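You operate a simulated robot arm through the tools that you are given. There is no shell and no other tool.

You run a simulated two-armed robot. Do the job below in one go: nothing can be reset, and whatever is moved stays where it is left.

## Task
Pull the nozzle off the welding torch and inch the new wire through until it shows at the tip.
Fine: welder off for the pull; nozzle into the green tray; the torch stays in its rest; welder off at the end.
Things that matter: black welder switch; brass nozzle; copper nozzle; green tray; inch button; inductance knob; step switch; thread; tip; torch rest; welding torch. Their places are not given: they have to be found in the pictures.

It is judged by the outcome, as a careful person would: the job done as asked, and still so three seconds after it is handed in. It fails if anything else is knocked over, pushed out of place, dropped, spilled or broken.

## Robot
Two 7-joint arms with fingered hands on one trunk that stands fixed in place. Base frame: the origin is at the foot of the trunk, x ahead of it, y to its left, z up. Lengths are in mm, angles in rad, forces in N, time in s.
The left shoulder is at [30, 136, 1205], the right one opposite. Each reaches about 1253 mm from its shoulder. Payload 5 kg a hand.
The tool frame of a hand sits at the grasp point between the pads (the TCP): z along the fingers, y along the line on which they close. The tips reach 42 mm beyond it. The gripper opens to 208 mm; its body begins 119 mm behind the TCP. The gripper is a hand of 4 fingers: y runs from the thumb to the fingers, the wrist lies at [0, 0, -332] in the tool frame, and closing takes about 1.5 s.
Orientation is told as [roll, pitch, yaw] about the base's x, y, z axes, in that order, counted from this pose: with the fingers straight down and closing along the base's y, the tool's x points along the base's -x, its y along +y and its z along -z.

## Interface
- The arms move only by the tool nudge_tool. It takes "left_series", "right_series" or both (then of equal length, played together; a hand with none holds still); each is a list of rows, each a list of 3 entries, a list of its own where there are three numbers: the shift along the tool's x, y, z in units of 30 mm (1.0 is 30 mm), then the turn, a rotation vector about the tool's x, y, z in units of 5 degrees (1.0 is 5 degrees), then the opening, from 0 (shut) to 1 (fully open). In form: [[[x, y, z], [wx, wy, wz], hand], ...]. A call has 1 to 20 rows; each row shifts and turns the commanded pose from where the row before left it, along the tool's axes as they then stand. A call with a number of a shift or a turn outside -1 to 1 is refused whole. Rows are played at 5 a second. More than 50 mm and 0.15 rad between two rows, or a gripper value outside its range, and nothing of the call is played. A pose out of reach is approached as far as the arm can. The call stops where the force on the tool passes 40 N (or 10 N more than at its start, if that is more) or the arm is blocked; 0.2 s more then pass. Each finger travels about 72 mm/s and halts on what it meets, pressing with about 29 N; the grip force reading is that of the motor and also rises with nothing between the fingers. The clock runs only during rows and for 0.2 s after the last one: add rows that do not move to give the fingers time. It gives the time, the measured TCP pose, the force on the tool (base axes), the opening and the grip force at its end, in the units of the frame above (readings bear some noise), with the torque about the TCP (base axes, N m) and any sound that the robot's microphone picked up.
- Cameras (640 x 400 px; columns grow to the right, rows downward): "scene" is now at [44.4, 18.1, 1939.8]; the picture's right is [0.35, -0.94, 0.00], its down [-0.73, -0.28, -0.62] and it looks along [0.58, 0.22, -0.78] (base axes); focal length 329 px, centre (320, 200). "left" rides on the left gripper at [-101, 0, -145] in its tool frame; the picture's right is [0.00, -1.00, 0.00], its down [0.82, 0.00, -0.57] and it looks along [0.57, 0.00, 0.82] (tool axes); focal length 261 px, centre (320, 200). "right" rides on the right gripper at [101, 1, -145] in its tool frame; the picture's right is [-0.01, 1.00, 0.00], its down [-0.82, 0.00, -0.57] and it looks along [-0.57, 0.00, 0.82] (tool axes); focal length 261 px, centre (320, 200).
- capture(camera): a new picture of that camera. No time passes.
- slide_trunk(by): moves the trunk up (or, below 0, down) by that many mm; the arms and the scene camera ride with it, the base frame stays. It gives what a move gives, with no picture.
- hand_shape(shape, hand): the hand has 4 fingers and takes this shape, open, in about a second: jaw (thumb against the fingers, like two jaws); tri (thumb and two fingers); tip (a fingertip pinch); poke (one finger out to press); point (the index stretched); flat (the hand flat); cup (the hand cupped); fist (a fist). The gripper value then closes the fingers along that shape, each until it touches; the sizes above hold for jaw. It gives what a move gives, with no picture.
- turn_head(pan, tilt): turns the head with the scene camera to pan (to the left, within 2.496 rad either way) and tilt (down, from -0.506 to 1.204), counted from straight ahead of the robot. It gives what a move gives.
- measure_at(camera, pixels): for up to 12 pixels [column, row] of the newest picture of that camera ("zoom" is the newest enlarged one), the place [x, y, z] in the base frame of the surface seen there, good to about 2 mm, but the place of the scene camera against the robot may be out by one fixed shift of up to 18 mm in any direction. No time passes.
- inspect(camera, box): a new picture of the part [left, top, right, bottom] of that camera's present view, enlarged. No time passes.
- sign_off(): hands the job in; it is judged then, once.

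Open the grippers and draw the arms clear of the work before you hand the job in, unless the task says otherwise.

The tools are called after ">>>" as a command line: name --argument value ..., lists and objects as JSON in quotes. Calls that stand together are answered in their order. nudge_tool: Moves the arms, as the interface text tells. Its arguments: {"type":"object","properties":{"left_series":{"type":"array"},"right_series":{"type":"array"}},"required":[]} The other tools are called the same way: slide_trunk (by) moves the trunk up or down; hand_shape (shape, hand) gives the hand a shape; turn_head (pan, tilt) turns the head that bears the scene camera; capture (camera) takes a picture; measure_at (camera, pixels) gives the place of the surface under pixels of a picture; inspect (camera, box) takes an enlarged picture of a part of a camera's view; sign_off () hands the job in.

At the start:

```text
time_s: 0.0
left_eef_pos: [615.0, 570.2, 1243.9]
left_tcp_rot: [-0.001, 0.001, 0.0]
left_contact_force: [0.3, -0.2, -0.1]
left_moment: [-0.01, 0.01, 0.0]
left_gripper_width: 207.8
left_grasp_force: 0.1
left_shape: jaw
right_eef_pos: [650.4, -15.5, 1198.4]
right_tcp_rot: [0.0, 0.001, 0.001]
right_contact_force: [-0.1, -0.4, 0.6]
right_moment: [-0.05, 0.03, 0.01]
right_gripper_width: 207.6
right_grasp_force: 0.1
right_shape: jaw
trunk travel left (down, up): [-225.0, 265.0]
head pan, tilt (commanded): [0.363, 0.897]
```

scene: 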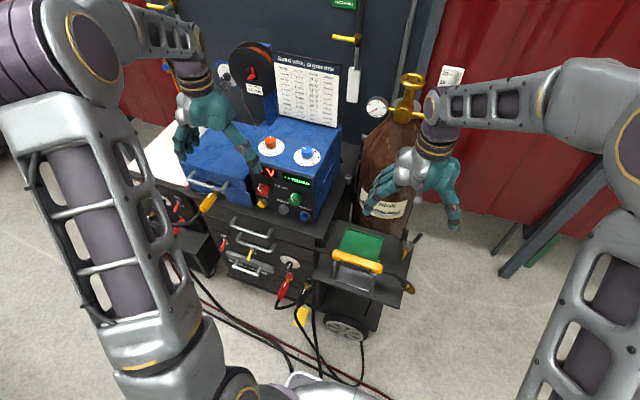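
right: 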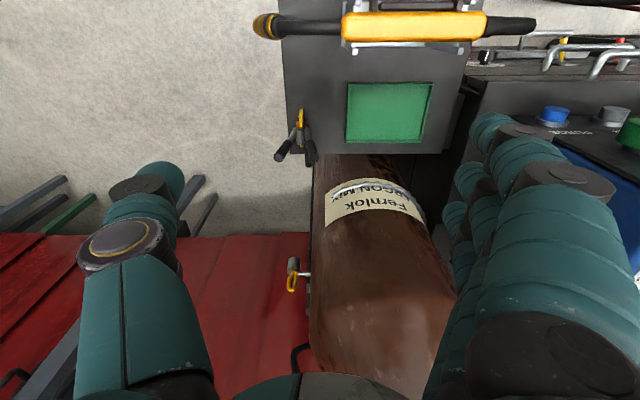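
left: 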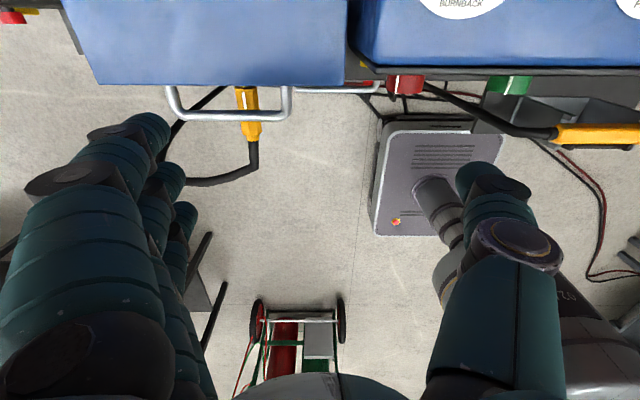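

The scene shows a blue welder at about (270,175), a green tray near (360,245) and what looks like the torch at (355,262). I'll enlarge these areas to find each part.

>>> inspect --camera "scene" --box '[220, 120, 360, 230]'

>>> inspect --camera "scene" --box '[290, 210, 440, 310]'

>>> inspect --camera "right" --box '[230, 0, 560, 180]'

```text
3.64 times, centred on (290, 175) of scene
```

zoom: 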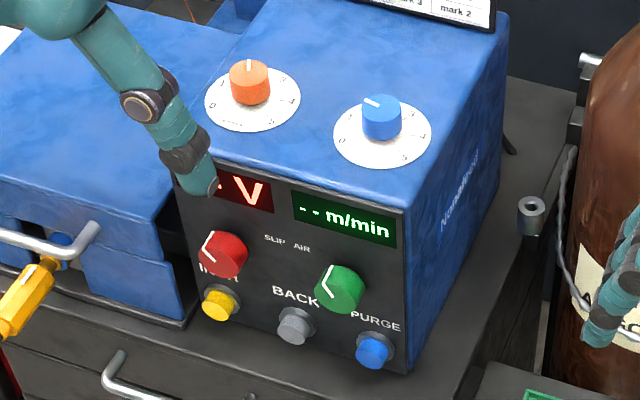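

```text
4.00 times, centred on (365, 260) of scene
```

zoom: 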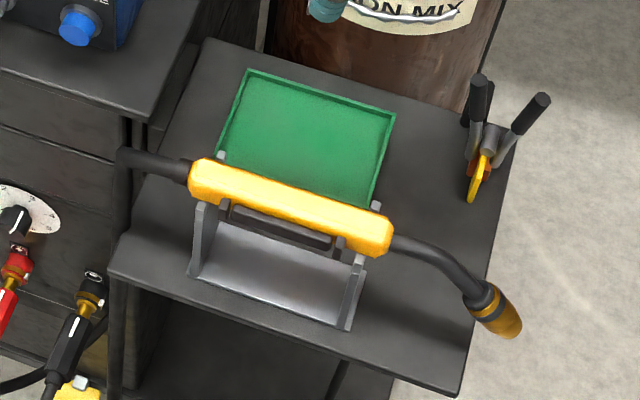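

```text
1.94 times, centred on (395, 90) of right
```

zoom: 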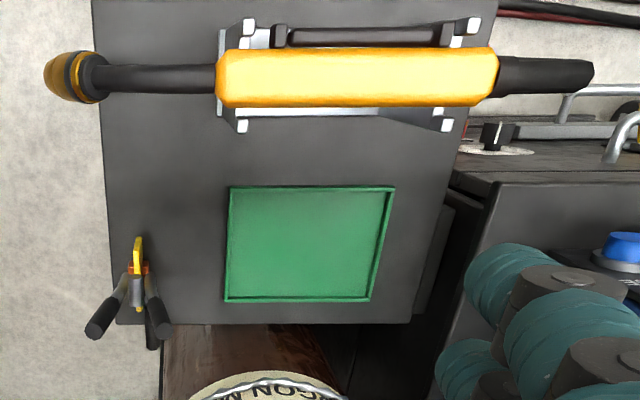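

The front panel shows a yellow button (INCH?), grey BACK, blue PURGE, and a torch in its rest with a gold nozzle drooping at the right end. I'll look closer at the labels and at the cart front for switches.

>>> inspect --camera "scene" --box '[250, 160, 320, 220]'

>>> inspect --camera "scene" --box '[200, 200, 320, 300]'

>>> inspect --camera "scene" --box '[200, 30, 360, 140]'

>>> inspect --camera "scene" --box '[120, 100, 240, 290]'

>>> inspect --camera "scene" --box '[395, 220, 445, 310]'

```text
6.67 times, centred on (285, 190) of scene
```

zoom: 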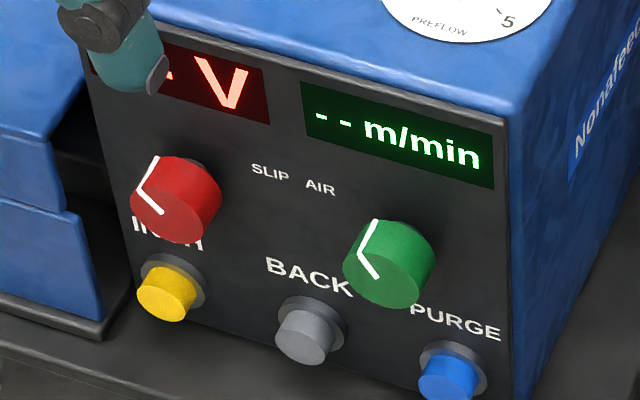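

```text
4.00 times, centred on (260, 250) of scene
```

zoom: 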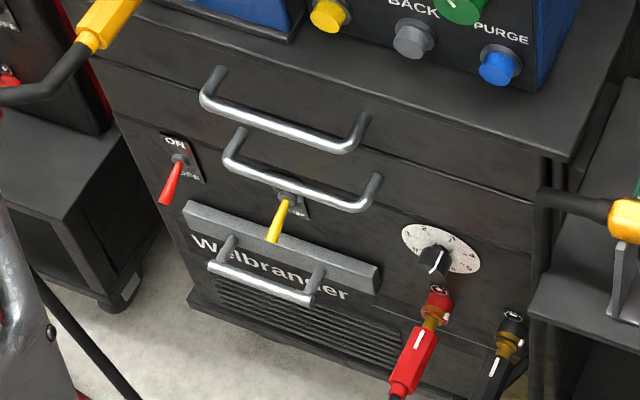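

```text
3.64 times, centred on (280, 85) of scene
```

zoom: 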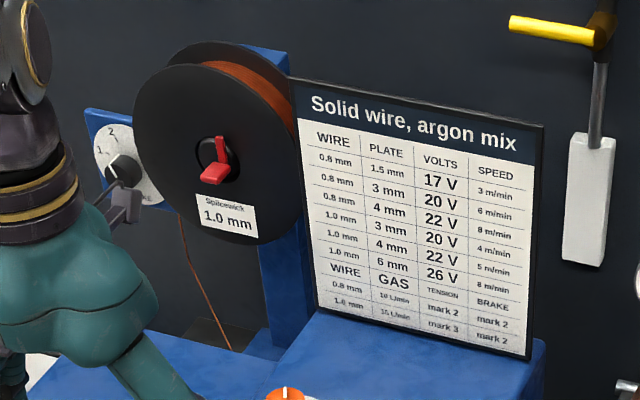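

```text
2.11 times, centred on (180, 195) of scene
```

zoom: 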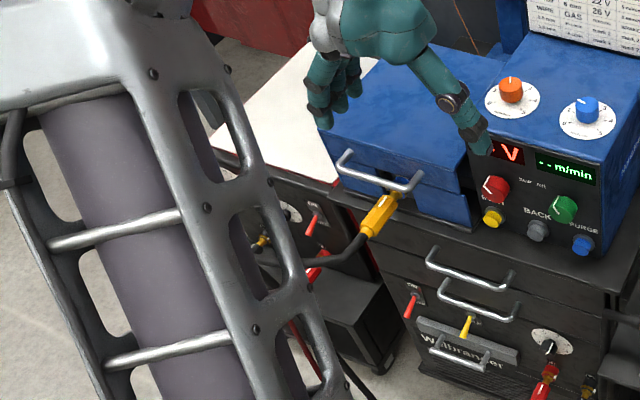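

```text
4.44 times, centred on (420, 265) of scene
```

zoom: 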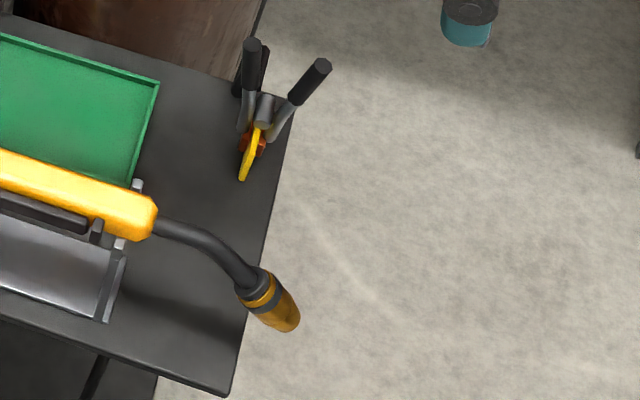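

The cart front has a red lever with ON/OFF, a yellow lever and a dial knob; another machine stands at the left. I'll measure key points in the scene view.

>>> capture --camera "scene"

>>> measure_at --camera "scene" --pixels '[[268, 204], [284, 210], [304, 217], [244, 240], [270, 258], [309, 264], [340, 255], [386, 269], [412, 288], [350, 240], [378, 245], [405, 242]]'

>>> inspect --camera "scene" --box '[235, 228, 285, 268]'

>>> inspect --camera "scene" --box '[395, 265, 425, 300]'

```text
taken
```

scene: 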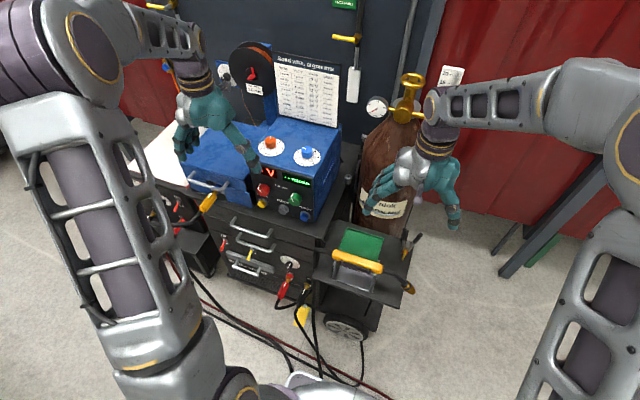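

```text
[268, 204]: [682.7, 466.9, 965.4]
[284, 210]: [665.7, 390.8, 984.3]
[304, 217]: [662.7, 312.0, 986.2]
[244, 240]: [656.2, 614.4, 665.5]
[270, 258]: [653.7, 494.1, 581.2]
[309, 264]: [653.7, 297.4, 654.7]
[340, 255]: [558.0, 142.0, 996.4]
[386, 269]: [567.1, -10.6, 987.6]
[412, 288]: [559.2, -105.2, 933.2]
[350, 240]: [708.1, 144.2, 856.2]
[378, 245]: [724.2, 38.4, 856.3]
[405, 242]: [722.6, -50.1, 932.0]
```

```text
10.00 times, centred on (260, 248) of scene
```

zoom: 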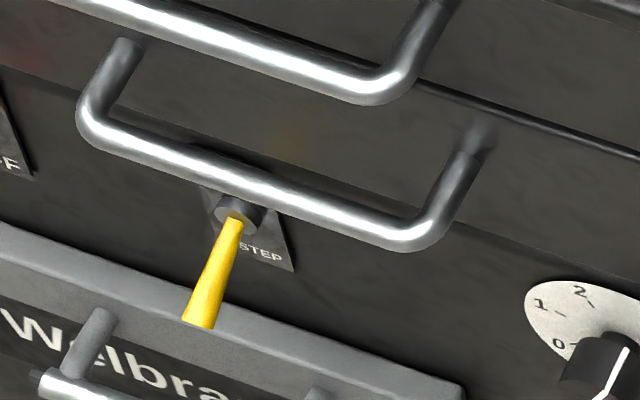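

```text
11.43 times, centred on (410, 282) of scene
```

zoom: 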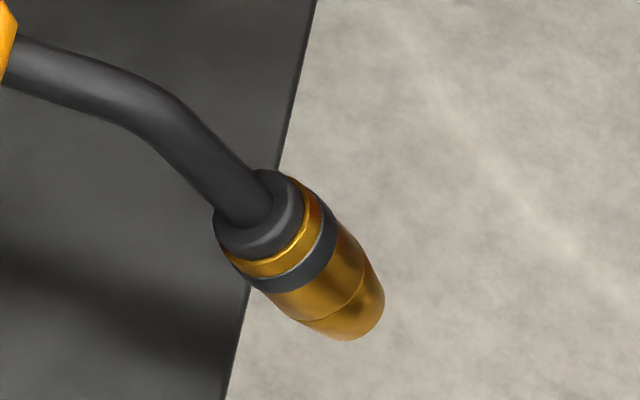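

The red lever at (244,240) sits on the ON/OFF plate of the black cabinet and the yellow lever is labelled STEP. I'll measure the surroundings so the hands can travel clear, and look at the left machine.

>>> measure_at --camera "scene" --pixels '[[208, 200], [200, 186], [180, 225], [178, 204], [240, 225], [262, 243], [290, 262], [325, 290], [345, 297], [315, 250], [335, 197], [250, 262]]'

>>> inspect --camera "scene" --box '[225, 225, 265, 255]'

>>> inspect --camera "scene" --box '[130, 180, 220, 260]'

>>> inspect --camera "scene" --box '[270, 250, 320, 330]'

>>> inspect --camera "left" --box '[340, 0, 640, 190]'

```text
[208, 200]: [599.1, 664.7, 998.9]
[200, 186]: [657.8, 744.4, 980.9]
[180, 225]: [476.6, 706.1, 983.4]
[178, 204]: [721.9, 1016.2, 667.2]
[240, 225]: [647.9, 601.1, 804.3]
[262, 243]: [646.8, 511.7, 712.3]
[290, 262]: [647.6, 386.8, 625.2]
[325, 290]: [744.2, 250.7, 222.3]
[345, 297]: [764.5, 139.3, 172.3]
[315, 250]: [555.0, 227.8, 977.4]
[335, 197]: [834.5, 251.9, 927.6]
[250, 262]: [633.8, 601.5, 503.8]
```

```text
13.33 times, centred on (245, 240) of scene
```

zoom: 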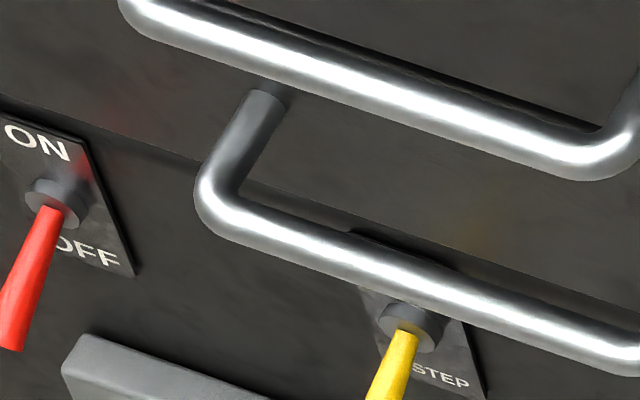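

```text
5.00 times, centred on (175, 220) of scene
```

zoom: 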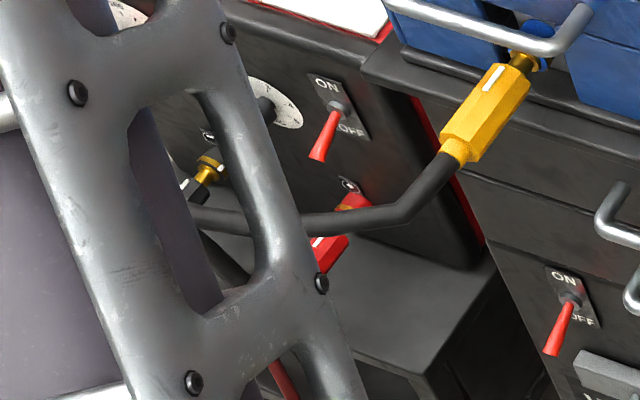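

```text
5.00 times, centred on (295, 290) of scene
```

zoom: 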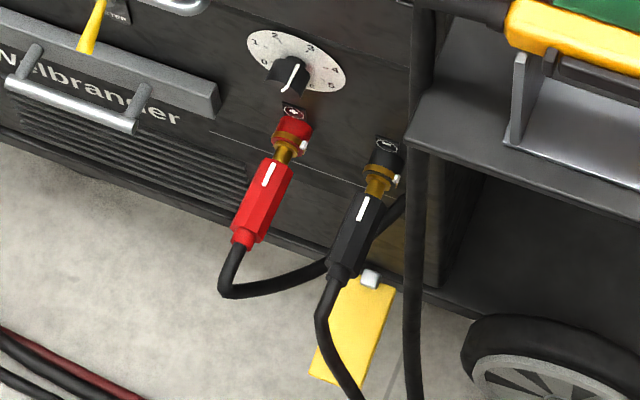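

```text
2.11 times, centred on (490, 95) of left
```

zoom: 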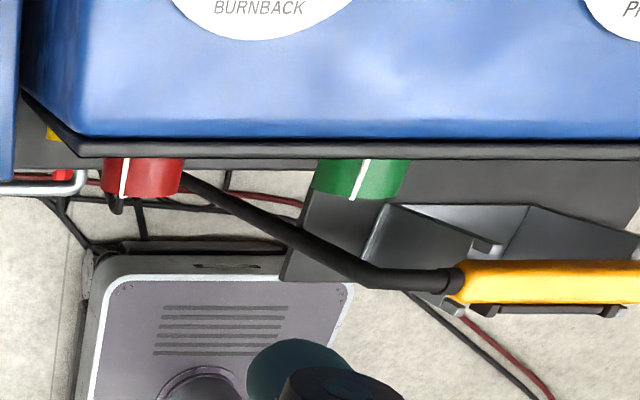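

I'll re-inspect the red lever and measure its base and tip to tell whether it points down (OFF) or up (ON).

>>> inspect --camera "scene" --box '[210, 225, 250, 255]'

>>> measure_at --camera "zoom" --pixels '[[320, 180], [290, 210], [260, 270], [240, 320], [228, 345], [340, 190], [280, 130], [350, 250]]'

```text
13.33 times, centred on (230, 240) of scene
```

zoom: 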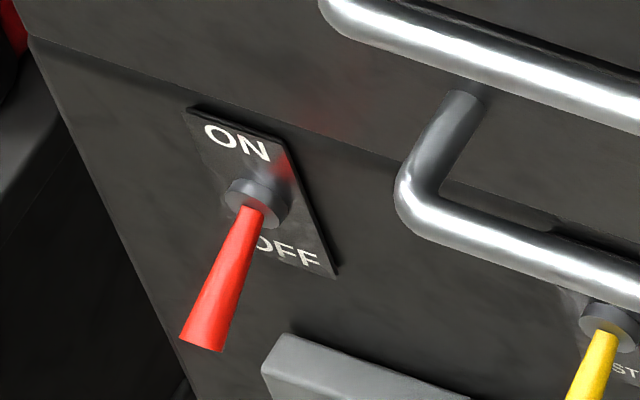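

```text
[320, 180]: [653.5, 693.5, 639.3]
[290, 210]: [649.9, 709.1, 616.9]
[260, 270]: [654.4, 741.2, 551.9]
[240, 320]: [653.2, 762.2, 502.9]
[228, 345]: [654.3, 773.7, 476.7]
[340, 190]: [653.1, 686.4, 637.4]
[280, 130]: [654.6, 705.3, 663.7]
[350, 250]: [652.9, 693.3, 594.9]
```

My picks at rows 270–345 were just right of the lever (centre columns ~230 and ~208). I'll measure again on the lever itself.

>>> measure_at --camera "zoom" --pixels '[[250, 215], [240, 240], [230, 265], [220, 295], [210, 320], [203, 338], [255, 190], [270, 200], [600, 345], [585, 385], [605, 320], [235, 185]]'

```text
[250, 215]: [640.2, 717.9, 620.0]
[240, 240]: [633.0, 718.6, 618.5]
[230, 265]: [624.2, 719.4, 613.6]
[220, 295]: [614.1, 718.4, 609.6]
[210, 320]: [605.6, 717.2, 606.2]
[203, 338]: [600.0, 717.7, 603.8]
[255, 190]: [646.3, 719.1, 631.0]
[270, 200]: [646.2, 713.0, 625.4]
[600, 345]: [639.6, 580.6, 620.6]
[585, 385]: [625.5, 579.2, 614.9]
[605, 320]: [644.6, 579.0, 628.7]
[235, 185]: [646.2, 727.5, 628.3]
```

The lever runs from hub (646,718,627) to tip (600,718,604), pointing down, so the black welder is OFF. Now I'll measure the torch and tray with the right wrist camera and compare with the scene camera's values.

>>> capture --camera "right"

>>> measure_at --camera "right" --pixels '[[257, 26], [266, 26], [277, 26], [290, 26], [310, 26], [350, 28], [410, 28], [480, 28], [352, 140], [430, 90], [390, 110], [301, 120]]'

>>> measure_at --camera "scene" --pixels '[[340, 250], [383, 262], [345, 230], [385, 241], [355, 241], [408, 284], [411, 288], [404, 282], [400, 277], [395, 272]]'

>>> inspect --camera "right" --box '[240, 0, 360, 75]'

```text
taken
```

right: 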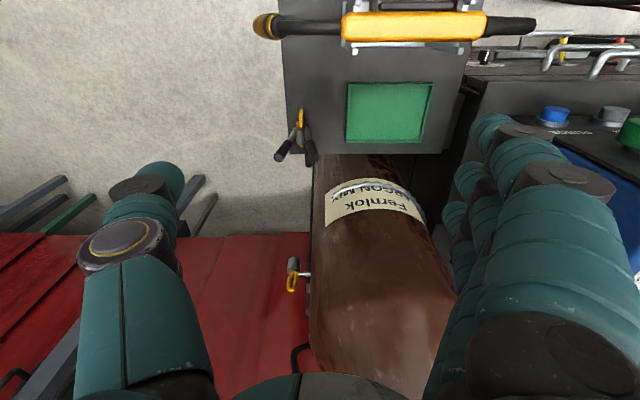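

```text
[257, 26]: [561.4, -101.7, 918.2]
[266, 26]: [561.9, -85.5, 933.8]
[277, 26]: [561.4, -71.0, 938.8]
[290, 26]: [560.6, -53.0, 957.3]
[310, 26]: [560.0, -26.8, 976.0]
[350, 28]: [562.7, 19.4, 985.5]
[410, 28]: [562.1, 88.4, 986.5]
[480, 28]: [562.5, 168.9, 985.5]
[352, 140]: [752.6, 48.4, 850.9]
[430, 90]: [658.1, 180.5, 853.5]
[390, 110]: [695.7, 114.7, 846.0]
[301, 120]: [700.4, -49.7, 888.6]
```

```text
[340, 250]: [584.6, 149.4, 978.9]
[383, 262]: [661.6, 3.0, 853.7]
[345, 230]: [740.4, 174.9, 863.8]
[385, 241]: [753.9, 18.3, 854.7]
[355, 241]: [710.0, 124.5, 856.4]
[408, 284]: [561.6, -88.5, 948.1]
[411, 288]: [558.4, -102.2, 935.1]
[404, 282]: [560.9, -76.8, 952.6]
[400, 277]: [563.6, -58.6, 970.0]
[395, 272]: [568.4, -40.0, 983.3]
```

```text
5.33 times, centred on (300, 38) of right
```

zoom: 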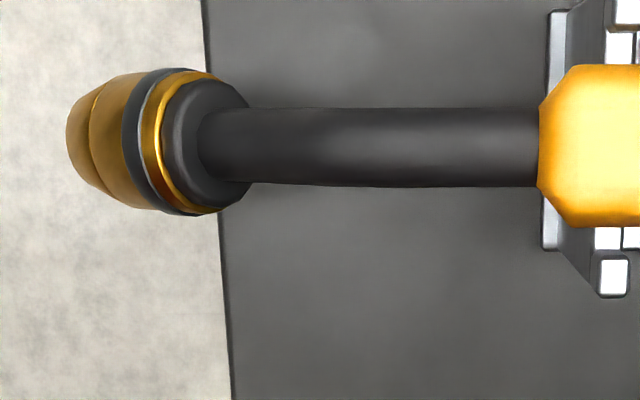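

The wrist camera puts the torch along y at x≈562, handle top z≈985, nozzle end near (561,-102,918); the scene camera reads about 10 mm high. I'll look at the small cylinder at (337,179) and other spots for the second nozzle.

>>> inspect --camera "scene" --box '[318, 160, 358, 190]'

>>> inspect --camera "scene" --box '[310, 0, 480, 110]'

>>> inspect --camera "scene" --box '[110, 0, 240, 110]'

>>> inspect --camera "scene" --box '[380, 220, 430, 250]'

```text
13.33 times, centred on (338, 175) of scene
```

zoom: 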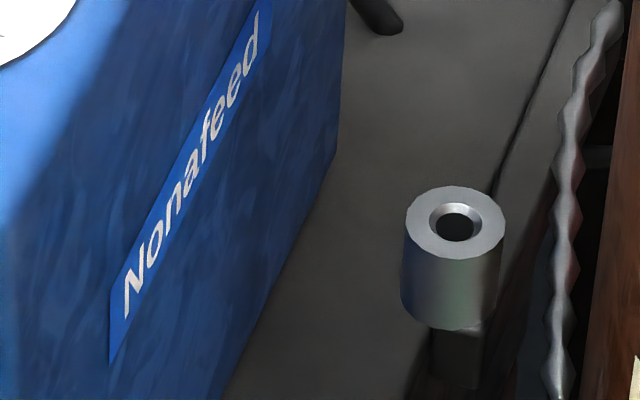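

```text
3.64 times, centred on (395, 55) of scene
```

zoom: 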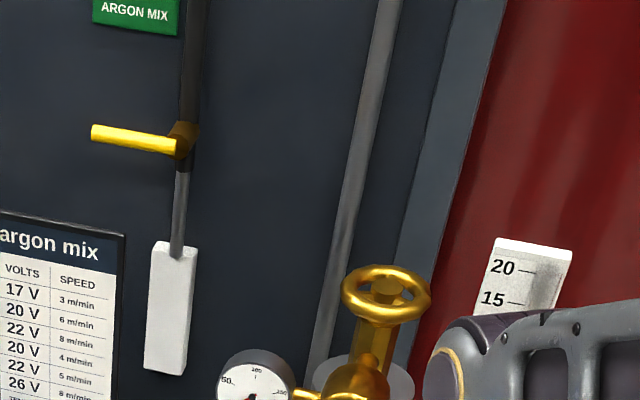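

```text
3.64 times, centred on (175, 55) of scene
```

zoom: 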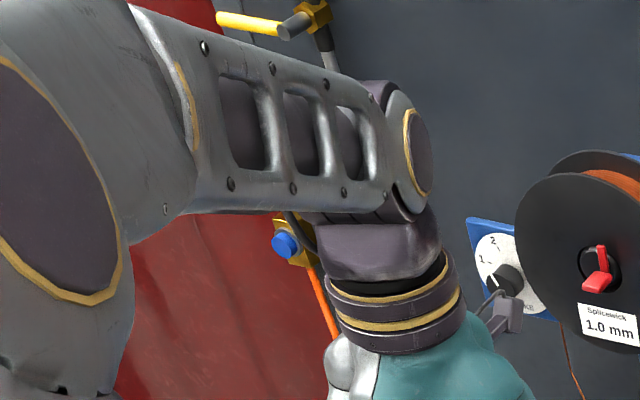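

```text
12.80 times, centred on (405, 235) of scene
```

zoom: 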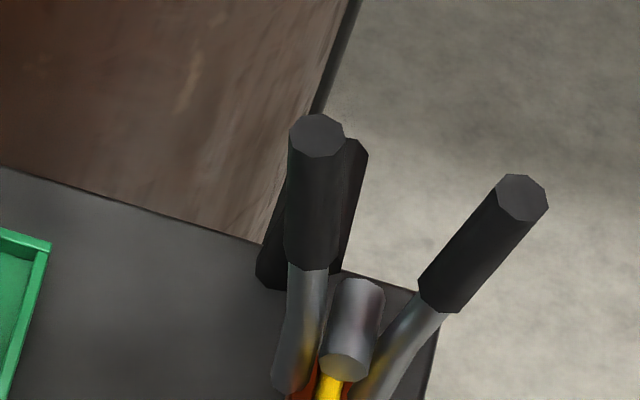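

No other nozzle is in sight, and the torch carries the brass one. I'll take the right hand out to the right with clear space around it, then turn it so the fingers point left toward the nozzle and its camera can view the torch.

>>> nudge_tool --right_series '[[[0.357, -0.917, 0.1], [0, 0, 0], 1], [[0.357, -0.917, 0.1], [0, 0, 0], 1], [[0.357, -0.917, 0.1], [0, 0, 0], 1], [[0.357, -0.917, 0.2], [0, 0, 0], 1], [[0.357, -0.917, 0.2], [0, 0, 0], 1], [[0.357, -0.917, 0.2], [0, 0, 0], 1], [[0.357, -0.917, 0.3], [0, 0, 0], 1], [[0.357, -0.917, 0.3], [0, 0, 0], 1], [[0.357, -0.917, 0.3], [0, 0, 0], 1], [[0.357, -0.917, 0.3], [0, 0, 0], 1], [[0.357, -0.917, 0.3], [0, 0, 0], 1], [[0.357, -0.917, 0.3], [0, 0, 0], 1], [[0.357, -0.917, 0.3], [0, 0, 0], 1], [[0.357, -0.917, 0.3], [0, 0, 0], 1]]'

```text
time_s: 3.0
left_eef_pos: [613.7, 567.2, 1244.5]
left_tcp_rot: [0.002, 0.0, 0.0]
left_contact_force: [0.5, -0.6, 0.5]
left_moment: [0.06, -0.04, 0.0]
left_gripper_width: 207.7
left_grasp_force: 0.0
left_shape: jaw
right_eef_pos: [500.4, -401.8, 1100.1]
right_tcp_rot: [0.002, 0.0, 0.001]
right_contact_force: [-0.1, -1.1, -0.5]
right_moment: [0.06, -0.02, 0.03]
right_gripper_width: 207.8
right_grasp_force: 0.0
right_shape: jaw
trunk travel left (down, up): [-225.0, 265.0]
head pan, tilt (commanded): [0.363, 0.897]
```

The right hand is at (500,-402,1100). Now I turn it 90° so the fingers point to +y.

>>> nudge_tool --right_series '[[[0, 0, 0], [-1, 0, 0], 1], [[0, 0, 0], [-1, 0, 0], 1], [[0, 0, 0], [-1, 0, 0], 1], [[0, 0, 0], [-1, 0, 0], 1], [[0, 0, 0], [-1, 0, 0], 1], [[0, 0, 0], [-1, 0, 0], 1], [[0, 0, 0], [-1, 0, 0], 1], [[0, 0, 0], [-1, 0, 0], 1], [[0, 0, 0], [-1, 0, 0], 1], [[0, 0, 0], [-1, 0, 0], 1], [[0, 0, 0], [-1, 0, 0], 1], [[0, 0, 0], [-1, 0, 0], 1], [[0, 0, 0], [-1, 0, 0], 1], [[0, 0, 0], [-1, 0, 0], 1], [[0, 0, 0], [-1, 0, 0], 1], [[0, 0, 0], [-1, 0, 0], 1], [[0, 0, 0], [-1, 0, 0], 1], [[0, 0, 0], [-1, 0, 0], 1]]'

>>> capture --camera "right"

>>> capture --camera "scene"

```text
time_s: 6.8
left_eef_pos: [616.1, 567.8, 1243.6]
left_tcp_rot: [0.002, 0.001, 0.0]
left_contact_force: [0.3, 0.3, 0.0]
left_moment: [0.08, 0.04, -0.02]
left_gripper_width: 207.9
left_grasp_force: 0.1
left_shape: jaw
right_eef_pos: [502.7, -401.2, 1099.4]
right_tcp_rot: [1.572, -0.001, 0.001]
right_contact_force: [0.5, -1.0, 1.0]
right_moment: [0.01, 0.0, 0.06]
right_gripper_width: 207.9
right_grasp_force: 0.0
right_shape: jaw
trunk travel left (down, up): [-225.0, 265.0]
head pan, tilt (commanded): [0.363, 0.897]
```

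```text
taken
```

right: 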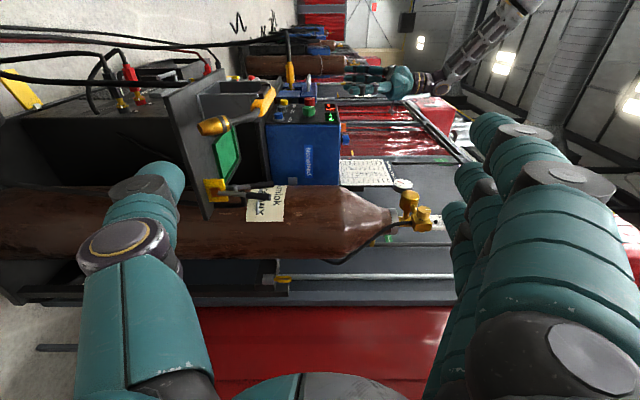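

```text
taken
```

scene: 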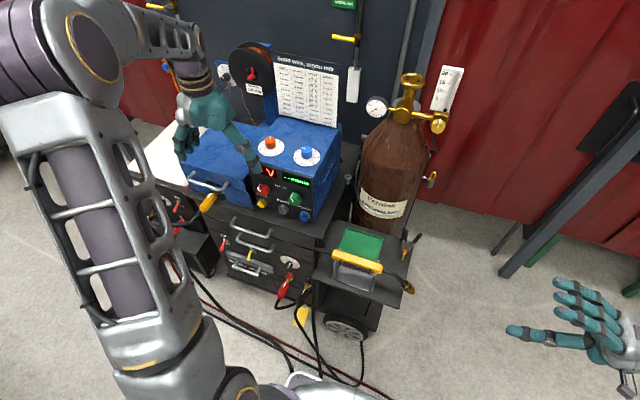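

The torch end shows in the right view around (220,125). I'll enlarge it.

>>> inspect --camera "right" --box '[180, 75, 300, 150]'

>>> measure_at --camera "right" --pixels '[[203, 127], [210, 125], [218, 123], [226, 121], [235, 118], [245, 111], [258, 105], [230, 150], [205, 180]]'

```text
5.33 times, centred on (240, 112) of right
```

zoom: 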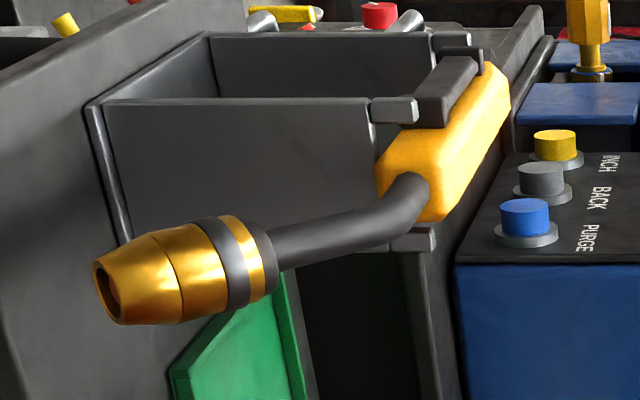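

```text
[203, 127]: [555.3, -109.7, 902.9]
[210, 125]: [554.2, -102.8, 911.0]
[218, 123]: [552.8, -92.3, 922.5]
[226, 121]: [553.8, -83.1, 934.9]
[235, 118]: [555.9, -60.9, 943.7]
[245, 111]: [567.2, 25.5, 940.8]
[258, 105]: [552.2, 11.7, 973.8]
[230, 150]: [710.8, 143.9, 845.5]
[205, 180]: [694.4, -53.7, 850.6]
```

The nozzle is brass, tapered at its open end. I'll measure along its length in this enlarged view.

>>> measure_at --camera "zoom" --pixels '[[97, 265], [122, 320], [110, 290], [150, 240], [165, 280], [180, 320], [200, 270], [215, 225], [240, 260], [250, 300], [262, 262], [300, 245]]'

>>> measure_at --camera "zoom" --pixels '[[130, 280], [232, 220], [262, 235], [275, 260], [330, 235], [380, 215], [395, 108], [410, 240], [300, 105], [120, 105], [330, 300], [240, 340]]'

```text
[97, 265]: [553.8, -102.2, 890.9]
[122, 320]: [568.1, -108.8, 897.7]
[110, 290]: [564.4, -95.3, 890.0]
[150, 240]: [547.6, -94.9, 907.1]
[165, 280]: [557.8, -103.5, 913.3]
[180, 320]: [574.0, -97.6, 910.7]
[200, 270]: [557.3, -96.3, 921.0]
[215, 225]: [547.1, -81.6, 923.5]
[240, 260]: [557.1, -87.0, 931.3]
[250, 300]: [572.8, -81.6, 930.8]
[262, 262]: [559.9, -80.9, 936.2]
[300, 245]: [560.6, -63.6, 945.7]
```

```text
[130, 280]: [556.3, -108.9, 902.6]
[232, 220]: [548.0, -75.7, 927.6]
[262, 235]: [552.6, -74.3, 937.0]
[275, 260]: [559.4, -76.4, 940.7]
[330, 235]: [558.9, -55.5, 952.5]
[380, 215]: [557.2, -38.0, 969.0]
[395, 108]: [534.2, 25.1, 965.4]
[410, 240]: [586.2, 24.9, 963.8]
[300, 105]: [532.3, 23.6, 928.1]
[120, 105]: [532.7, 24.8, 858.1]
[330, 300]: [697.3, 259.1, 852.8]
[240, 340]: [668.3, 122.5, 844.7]
```

The nozzle runs from about (561,-75,924) at the dark ring to its open end near (561,-102,894), axis about 48° below horizontal toward −y, with the left edge of the cylinder about 14 mm out. I'll see what the fingertip pinch shape looks like on the right hand while it's in free space.

>>> hand_shape --shape "tip" --hand "right"

>>> capture --camera "right"

>>> inspect --camera "scene" --box '[480, 250, 640, 400]'

```text
time_s: 7.7
left_eef_pos: [616.2, 566.9, 1243.7]
left_tcp_rot: [0.001, -0.001, 0.0]
left_contact_force: [0.8, 0.7, 0.4]
left_moment: [0.04, 0.0, 0.01]
left_gripper_width: 207.8
left_grasp_force: 0.0
left_shape: jaw
right_eef_pos: [501.7, -400.2, 1099.1]
right_tcp_rot: [1.57, 0.0, 0.0]
right_contact_force: [-0.7, -0.8, 0.1]
right_moment: [0.05, -0.01, -0.01]
right_gripper_width: 207.9
right_grasp_force: 0.0
right_shape: tip
trunk travel left (down, up): [-225.0, 265.0]
head pan, tilt (commanded): [0.363, 0.897]
```

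```text
taken
```

right: 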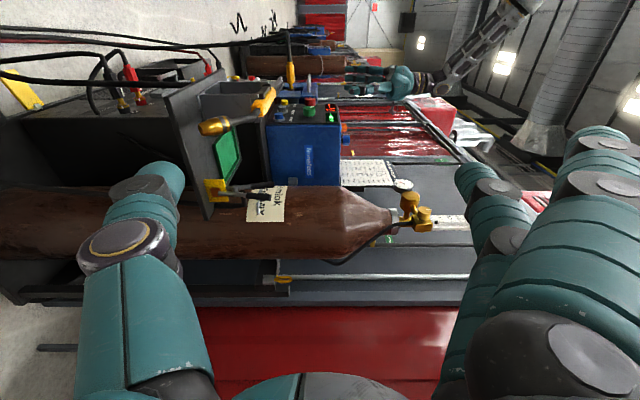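

```text
2.67 times, centred on (560, 325) of scene
```

zoom: 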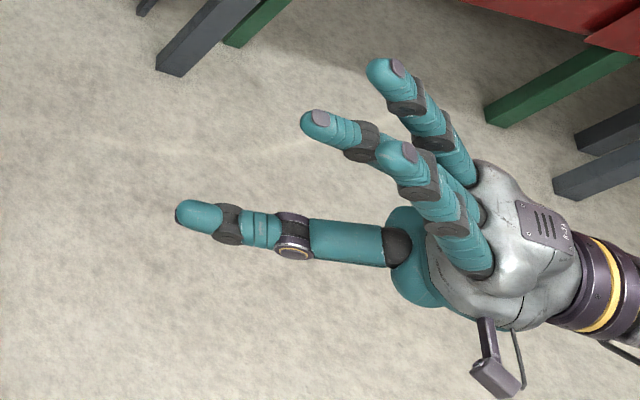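

The tip shape sets one finger opposite the thumb with the outer two spread back. I'll close it in the air to see where the pinch point lies.

>>> nudge_tool --right_series '[[[0, 0, 0], [0, 0, 0], 0.5], [[0, 0, 0], [0, 0, 0], 0.2], [[0, 0, 0], [0, 0, 0], 0.1], [[0, 0, 0], [0, 0, 0], 0.1], [[0, 0, 0], [0, 0, 0], 0.1], [[0, 0, 0], [0, 0, 0], 0.1], [[0, 0, 0], [0, 0, 0], 0.1], [[0, 0, 0], [0, 0, 0], 0.1], [[0, 0, 0], [0, 0, 0], 0.1], [[0, 0, 0], [0, 0, 0], 0.1]]'

>>> capture --camera "right"

>>> inspect --camera "scene" --box '[480, 250, 640, 400]'

```text
time_s: 9.9
left_eef_pos: [616.0, 567.6, 1243.2]
left_tcp_rot: [0.0, 0.001, 0.001]
left_contact_force: [-0.7, -0.6, -0.2]
left_moment: [0.0, 0.0, 0.0]
left_gripper_width: 207.5
left_grasp_force: 0.1
left_shape: jaw
right_eef_pos: [501.0, -400.3, 1100.4]
right_tcp_rot: [1.57, 0.0, 0.0]
right_contact_force: [0.3, -0.3, 0.2]
right_moment: [-0.03, 0.03, 0.01]
right_gripper_width: 21.6
right_grasp_force: 0.0
right_shape: tip
trunk travel left (down, up): [-225.0, 265.0]
head pan, tilt (commanded): [0.363, 0.897]
```

```text
taken
```

right: 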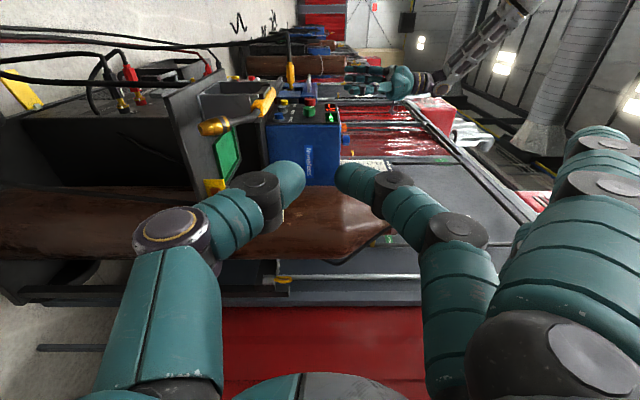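

```text
2.67 times, centred on (560, 325) of scene
```

zoom: 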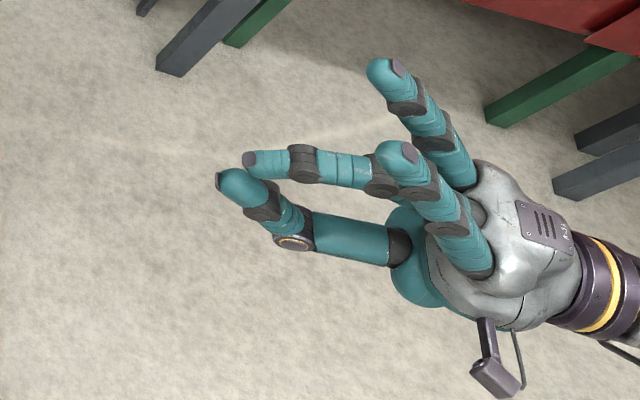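

The pinch closes with the tips at about (305,170)–(340,175), close to the hand axis. I'll measure the outer fingers in this picture to know the space they take.

>>> measure_at --camera "right" --pixels '[[615, 130], [635, 150], [580, 160], [520, 230], [300, 170], [342, 170], [395, 180], [255, 185], [460, 230], [175, 225]]'

>>> inspect --camera "right" --box '[160, 60, 320, 160]'

```text
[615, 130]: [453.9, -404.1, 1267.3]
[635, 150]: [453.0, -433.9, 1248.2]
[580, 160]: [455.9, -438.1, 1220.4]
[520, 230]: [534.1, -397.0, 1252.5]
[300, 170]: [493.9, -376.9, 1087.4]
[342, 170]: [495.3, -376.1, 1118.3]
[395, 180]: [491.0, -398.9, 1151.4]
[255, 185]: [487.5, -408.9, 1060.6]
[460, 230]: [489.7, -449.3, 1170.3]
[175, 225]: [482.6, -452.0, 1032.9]
```

```text
4.00 times, centred on (240, 110) of right
```

zoom: 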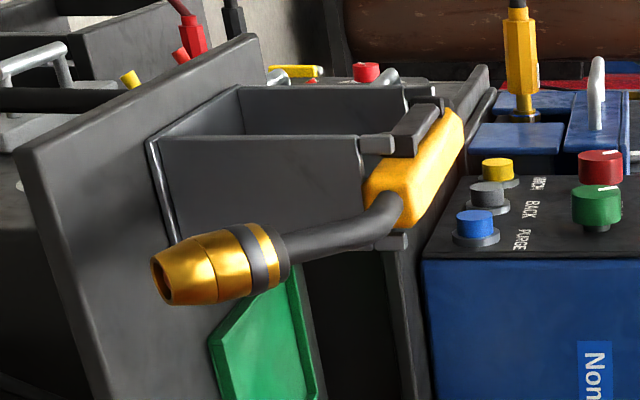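

The outer fingers reach about 167 mm to the finger side and ±47 mm across, so I'll approach the nozzle with those fingers on the robot side, hand coming from upper right, square to the nozzle axis. First I turn the hand in place.

>>> nudge_tool --right_series '[[[0, 0, 0], [1, 0, 0], 0.5], [[0, 0, 0], [1, 0, 0], 0.5], [[0, 0, 0], [1, 0, 0], 0.5], [[0, 0, 0], [1, 0, 0], 0.5], [[0, 0, 0], [1, 0, 0], 0.5], [[0, 0, 0], [1, 0, 0], 0.5], [[0, 0, 0], [1, 0, 0], 0.5], [[0, 0, 0], [1, 0, 0], 0.5], [[0, 0, 0], [0.4, 0, 0], 0.5], [[0, 0, 0], [0, 0, -1], 0.5], [[0, 0, 0], [0, 0, -1], 0.5], [[0, 0, 0], [0, 0, -1], 0.5], [[0, 0, 0], [0, 0, -1], 0.5], [[0, 0, 0], [0, 0, -1], 0.5], [[0, 0, 0], [0, 0, -1], 0.5], [[0, 0, 0], [0, 0, -1], 0.5], [[0, 0, 0], [0, 0, -1], 0.5], [[0, 0, 0], [0, 0, -1], 0.5], [[0, 0, 0], [0, 0, -1], 0.5], [[0, 0, 0], [0, 0, -1], 0.5]]'

```text
time_s: 14.1
left_eef_pos: [614.5, 567.4, 1244.2]
left_tcp_rot: [0.002, 0.0, 0.001]
left_contact_force: [-1.3, 0.3, 0.7]
left_moment: [0.09, -0.05, 0.02]
left_gripper_width: 207.8
left_grasp_force: 0.0
left_shape: jaw
right_eef_pos: [501.7, -401.5, 1099.4]
right_tcp_rot: [0.566, -0.657, 0.765]
right_contact_force: [0.3, -0.2, -0.3]
right_moment: [-0.01, 0.02, 0.01]
right_gripper_width: 103.0
right_grasp_force: 0.1
right_shape: tip
trunk travel left (down, up): [-225.0, 265.0]
head pan, tilt (commanded): [0.363, 0.897]
```

The turn is on course. I finish the remaining 35° and take pictures.

>>> nudge_tool --right_series '[[[0, 0, 0], [0, 0, -1], 0.5], [[0, 0, 0], [0, 0, -1], 0.5], [[0, 0, 0], [0, 0, -1], 0.5], [[0, 0, 0], [0, 0, -1], 0.5], [[0, 0, 0], [0, 0, -1], 0.5], [[0, 0, 0], [0, 0, -1], 0.5], [[0, 0, 0], [0, 0, -1], 0.5], [[0, 0, 0], [0, 0, 0], 0.5]]'

>>> capture --camera "right"

>>> capture --camera "scene"

```text
time_s: 15.9
left_eef_pos: [616.1, 569.7, 1243.0]
left_tcp_rot: [0.0, 0.0, 0.001]
left_contact_force: [0.2, -0.5, 0.1]
left_moment: [-0.05, -0.02, -0.01]
left_gripper_width: 207.7
left_grasp_force: 0.0
left_shape: jaw
right_eef_pos: [501.6, -400.4, 1101.0]
right_tcp_rot: [-0.001, -0.838, 1.571]
right_contact_force: [0.9, 0.5, 0.2]
right_moment: [-0.02, -0.01, -0.01]
right_gripper_width: 103.4
right_grasp_force: 0.1
right_shape: tip
trunk travel left (down, up): [-225.0, 265.0]
head pan, tilt (commanded): [0.363, 0.897]
```

```text
taken
```

right: 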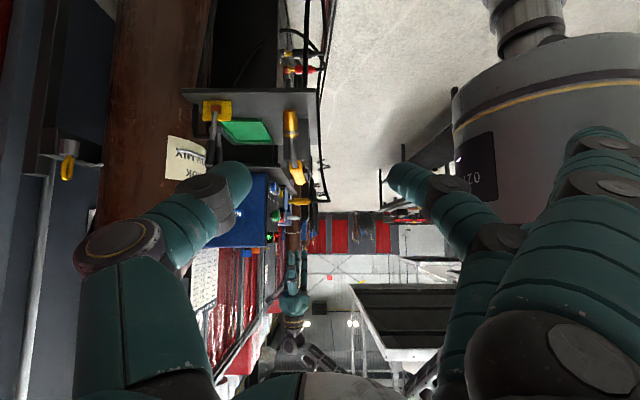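

```text
taken
```

scene: 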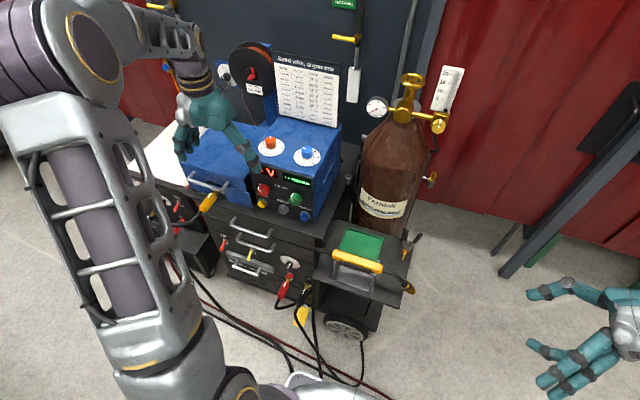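

The hand reached the wanted orientation. I'll zoom in on the torch end at about (292,125) in the right view and measure it.

>>> inspect --camera "right" --box '[250, 90, 330, 140]'

>>> measure_at --camera "right" --pixels '[[290, 115], [290, 120], [290, 125], [290, 130], [291, 135]]'

```text
8.00 times, centred on (290, 115) of right
```

zoom: 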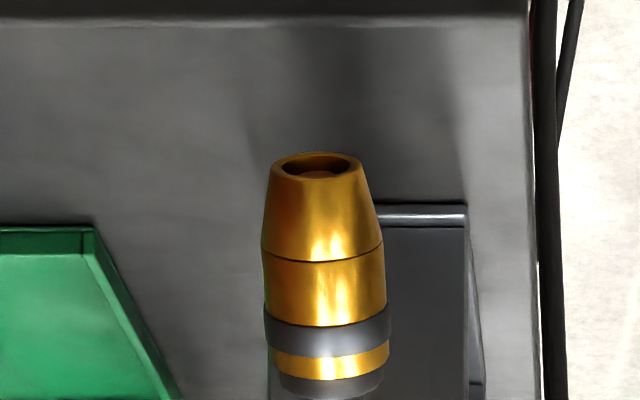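

```text
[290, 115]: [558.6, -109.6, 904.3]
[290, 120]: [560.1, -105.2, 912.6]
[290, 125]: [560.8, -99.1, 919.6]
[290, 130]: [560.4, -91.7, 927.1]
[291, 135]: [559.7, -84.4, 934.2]
```

The axis slope from this view is about 45–46°, mid-cylinder centre near (560,-86,913), 28.6 mm across. I trim the hand by 3° and move to a standoff about 150 mm from the nozzle along the approach line.

>>> nudge_tool --right_series '[[[0, 0, 0], [0, 0.6, 0], 0.5], [[-0.365, -0.244, 0.857], [0, 0, 0], 0.5], [[-0.365, -0.244, 0.857], [0, 0, 0], 0.5], [[-0.365, -0.244, 0.857], [0, 0, 0], 0.5], [[-0.365, -0.244, 0.857], [0, 0, 0], 0.5], [[-0.365, -0.244, 0.857], [0, 0, 0], 0.5], [[-0.365, -0.244, 0.857], [0, 0, 0], 0.5], [[-0.365, -0.244, 0.857], [0, 0, 0], 0.5], [[-0.365, -0.244, 0.857], [0, 0, 0], 0.5], [[0, 0, 0], [0, 0, 0], 0.5]]'

>>> capture --camera "right"

>>> inspect --camera "scene" --box '[330, 180, 570, 330]'

```text
time_s: 18.1
left_eef_pos: [614.5, 568.5, 1243.6]
left_tcp_rot: [0.0, 0.0, 0.0]
left_contact_force: [0.3, -0.1, 0.6]
left_moment: [0.03, -0.03, -0.03]
left_gripper_width: 207.8
left_grasp_force: 0.0
left_shape: jaw
right_eef_pos: [559.5, -194.9, 1015.7]
right_tcp_rot: [0.001, -0.785, 1.571]
right_contact_force: [0.3, -0.1, -0.2]
right_moment: [0.01, -0.04, -0.02]
right_gripper_width: 103.3
right_grasp_force: 0.1
right_shape: tip
trunk travel left (down, up): [-225.0, 265.0]
head pan, tilt (commanded): [0.363, 0.897]
```

```text
taken
```

right: 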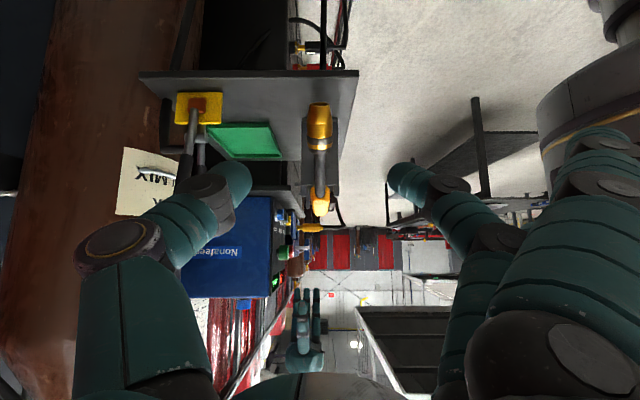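

```text
2.67 times, centred on (450, 255) of scene
```

zoom: 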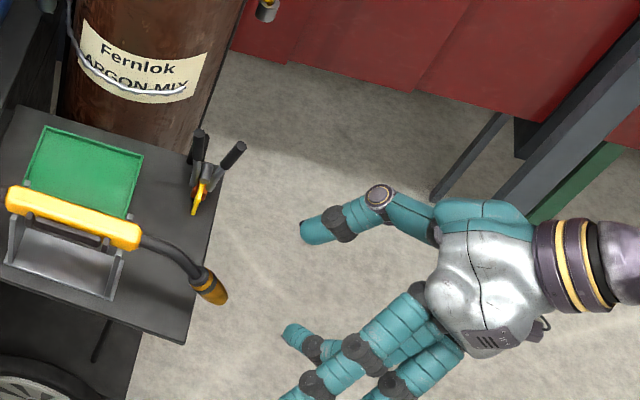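

The nozzle lies right between thumb and finger in the right view at about (319,125). I'll zoom and measure it again from here.

>>> inspect --camera "right" --box '[272, 90, 368, 220]'

>>> measure_at --camera "right" --pixels '[[319, 108], [319, 115], [319, 122], [319, 128], [319, 133], [319, 138], [319, 143], [319, 148], [320, 160], [320, 175], [320, 185], [320, 200]]'

>>> measure_at --camera "right" --pixels '[[310, 128], [329, 128], [308, 122], [331, 122], [315, 160], [325, 160], [313, 185], [328, 185], [195, 130], [190, 105], [203, 120], [245, 140]]'

```text
3.08 times, centred on (320, 155) of right
```

zoom: 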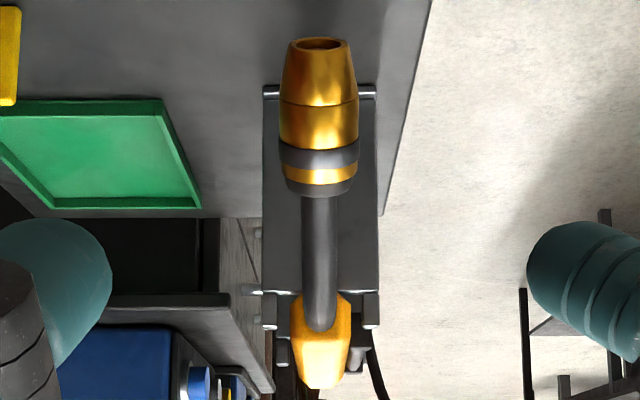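

```text
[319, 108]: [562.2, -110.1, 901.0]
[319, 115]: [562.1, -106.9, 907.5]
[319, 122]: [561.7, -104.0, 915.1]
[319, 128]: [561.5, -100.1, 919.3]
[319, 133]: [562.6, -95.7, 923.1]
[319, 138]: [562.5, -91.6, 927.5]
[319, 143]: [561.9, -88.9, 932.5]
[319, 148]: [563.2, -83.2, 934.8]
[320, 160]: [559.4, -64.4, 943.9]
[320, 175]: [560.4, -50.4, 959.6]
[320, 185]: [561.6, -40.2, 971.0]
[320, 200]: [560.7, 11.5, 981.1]
```

```text
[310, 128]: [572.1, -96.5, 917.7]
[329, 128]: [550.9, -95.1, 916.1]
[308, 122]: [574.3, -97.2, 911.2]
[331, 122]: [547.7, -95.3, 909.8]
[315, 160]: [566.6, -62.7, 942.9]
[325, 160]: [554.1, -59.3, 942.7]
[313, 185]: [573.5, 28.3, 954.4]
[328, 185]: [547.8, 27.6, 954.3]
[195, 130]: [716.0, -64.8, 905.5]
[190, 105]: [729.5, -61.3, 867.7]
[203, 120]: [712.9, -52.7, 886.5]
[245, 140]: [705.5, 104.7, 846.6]
```

Nozzle centre x≈561, mid-cylinder centre ≈ (561,-88,911); the neck runs at about 48° with centre near (560,-42,955). The pull would tip the torch, so the left hand will hold the neck; I check heights of the pliers, spool and knobs before bringing the left hand over.

>>> measure_at --camera "scene" --pixels '[[404, 230], [417, 235], [407, 243], [250, 45], [265, 75], [278, 60], [305, 125], [270, 142], [308, 150], [330, 130], [375, 105], [410, 82]]'

>>> measure_at --camera "right" --pixels '[[187, 150], [188, 160], [200, 165], [198, 145], [181, 140]]'

```text
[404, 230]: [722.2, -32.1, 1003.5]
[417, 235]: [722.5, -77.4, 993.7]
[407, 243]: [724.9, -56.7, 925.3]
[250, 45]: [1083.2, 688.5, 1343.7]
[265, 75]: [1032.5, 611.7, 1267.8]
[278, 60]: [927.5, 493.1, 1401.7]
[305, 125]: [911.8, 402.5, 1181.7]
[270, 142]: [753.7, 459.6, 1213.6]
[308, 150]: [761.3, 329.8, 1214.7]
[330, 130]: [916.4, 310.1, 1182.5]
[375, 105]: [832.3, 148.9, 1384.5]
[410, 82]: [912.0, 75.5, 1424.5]
```

```text
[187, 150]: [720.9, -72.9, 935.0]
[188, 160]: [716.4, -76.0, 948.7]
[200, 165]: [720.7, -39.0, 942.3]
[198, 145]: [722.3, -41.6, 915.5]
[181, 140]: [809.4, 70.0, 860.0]
```

The pliers' handles stand up to about z≈1000 at (722,-32…-77), so I'll keep clear of them. I'll instead steady the torch with the left hand gripping the handle from above near y≈140, away from the right hand. First I draw the left hand back from the feeder.

>>> nudge_tool --left_series '[[[0.9, 0, 0], [0, 0, 0], 1], [[0.9, 0, 0], [0, 0, 0], 1], [[0.9, 0, 0], [0, 0, 0], 1], [[0.9, 0, 0], [0, 0, 0], 1], [[0.9, 0, 0], [0, 0, 0], 1], [[0.9, -0.9, 0], [0, 0, 0], 1], [[0, -0.9, 0], [0, 0, 0], 1], [[0, -0.9, 0], [0, 0, 0], 1], [[0, -0.9, 0], [0, 0, 0], 1], [[0, -0.9, 0], [0, 0, 0], 1]]'

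>>> hand_shape --shape "tip" --hand "left"

>>> capture --camera "scene"

```text
time_s: 20.3
left_eef_pos: [453.1, 432.7, 1244.2]
left_tcp_rot: [0.003, 0.0, 0.0]
left_contact_force: [-0.6, -0.4, 0.4]
left_moment: [0.05, -0.06, -0.02]
left_gripper_width: 207.9
left_grasp_force: 0.0
left_shape: jaw
right_eef_pos: [560.1, -196.0, 1015.5]
right_tcp_rot: [-0.001, -0.785, 1.571]
right_contact_force: [0.0, -0.5, -0.2]
right_moment: [0.02, -0.02, -0.01]
right_gripper_width: 103.5
right_grasp_force: 0.0
right_shape: tip
trunk travel left (down, up): [-225.0, 265.0]
head pan, tilt (commanded): [0.363, 0.897]
```

```text
time_s: 21.2
left_eef_pos: [454.4, 432.7, 1242.9]
left_tcp_rot: [-0.001, 0.0, 0.0]
left_contact_force: [0.7, 0.3, 0.0]
left_moment: [0.02, 0.01, 0.0]
left_gripper_width: 207.9
left_grasp_force: 0.1
left_shape: tip
right_eef_pos: [560.2, -194.7, 1015.7]
right_tcp_rot: [0.0, -0.785, 1.572]
right_contact_force: [0.4, 0.1, -0.2]
right_moment: [0.01, 0.0, 0.0]
right_gripper_width: 103.3
right_grasp_force: 0.1
right_shape: tip
trunk travel left (down, up): [-225.0, 265.0]
head pan, tilt (commanded): [0.363, 0.897]
```

```text
taken
```

scene: 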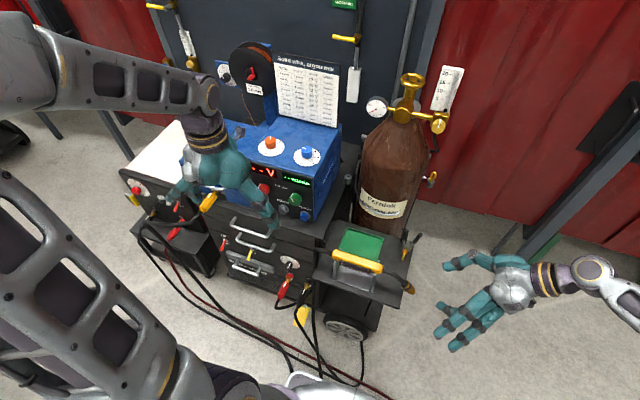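

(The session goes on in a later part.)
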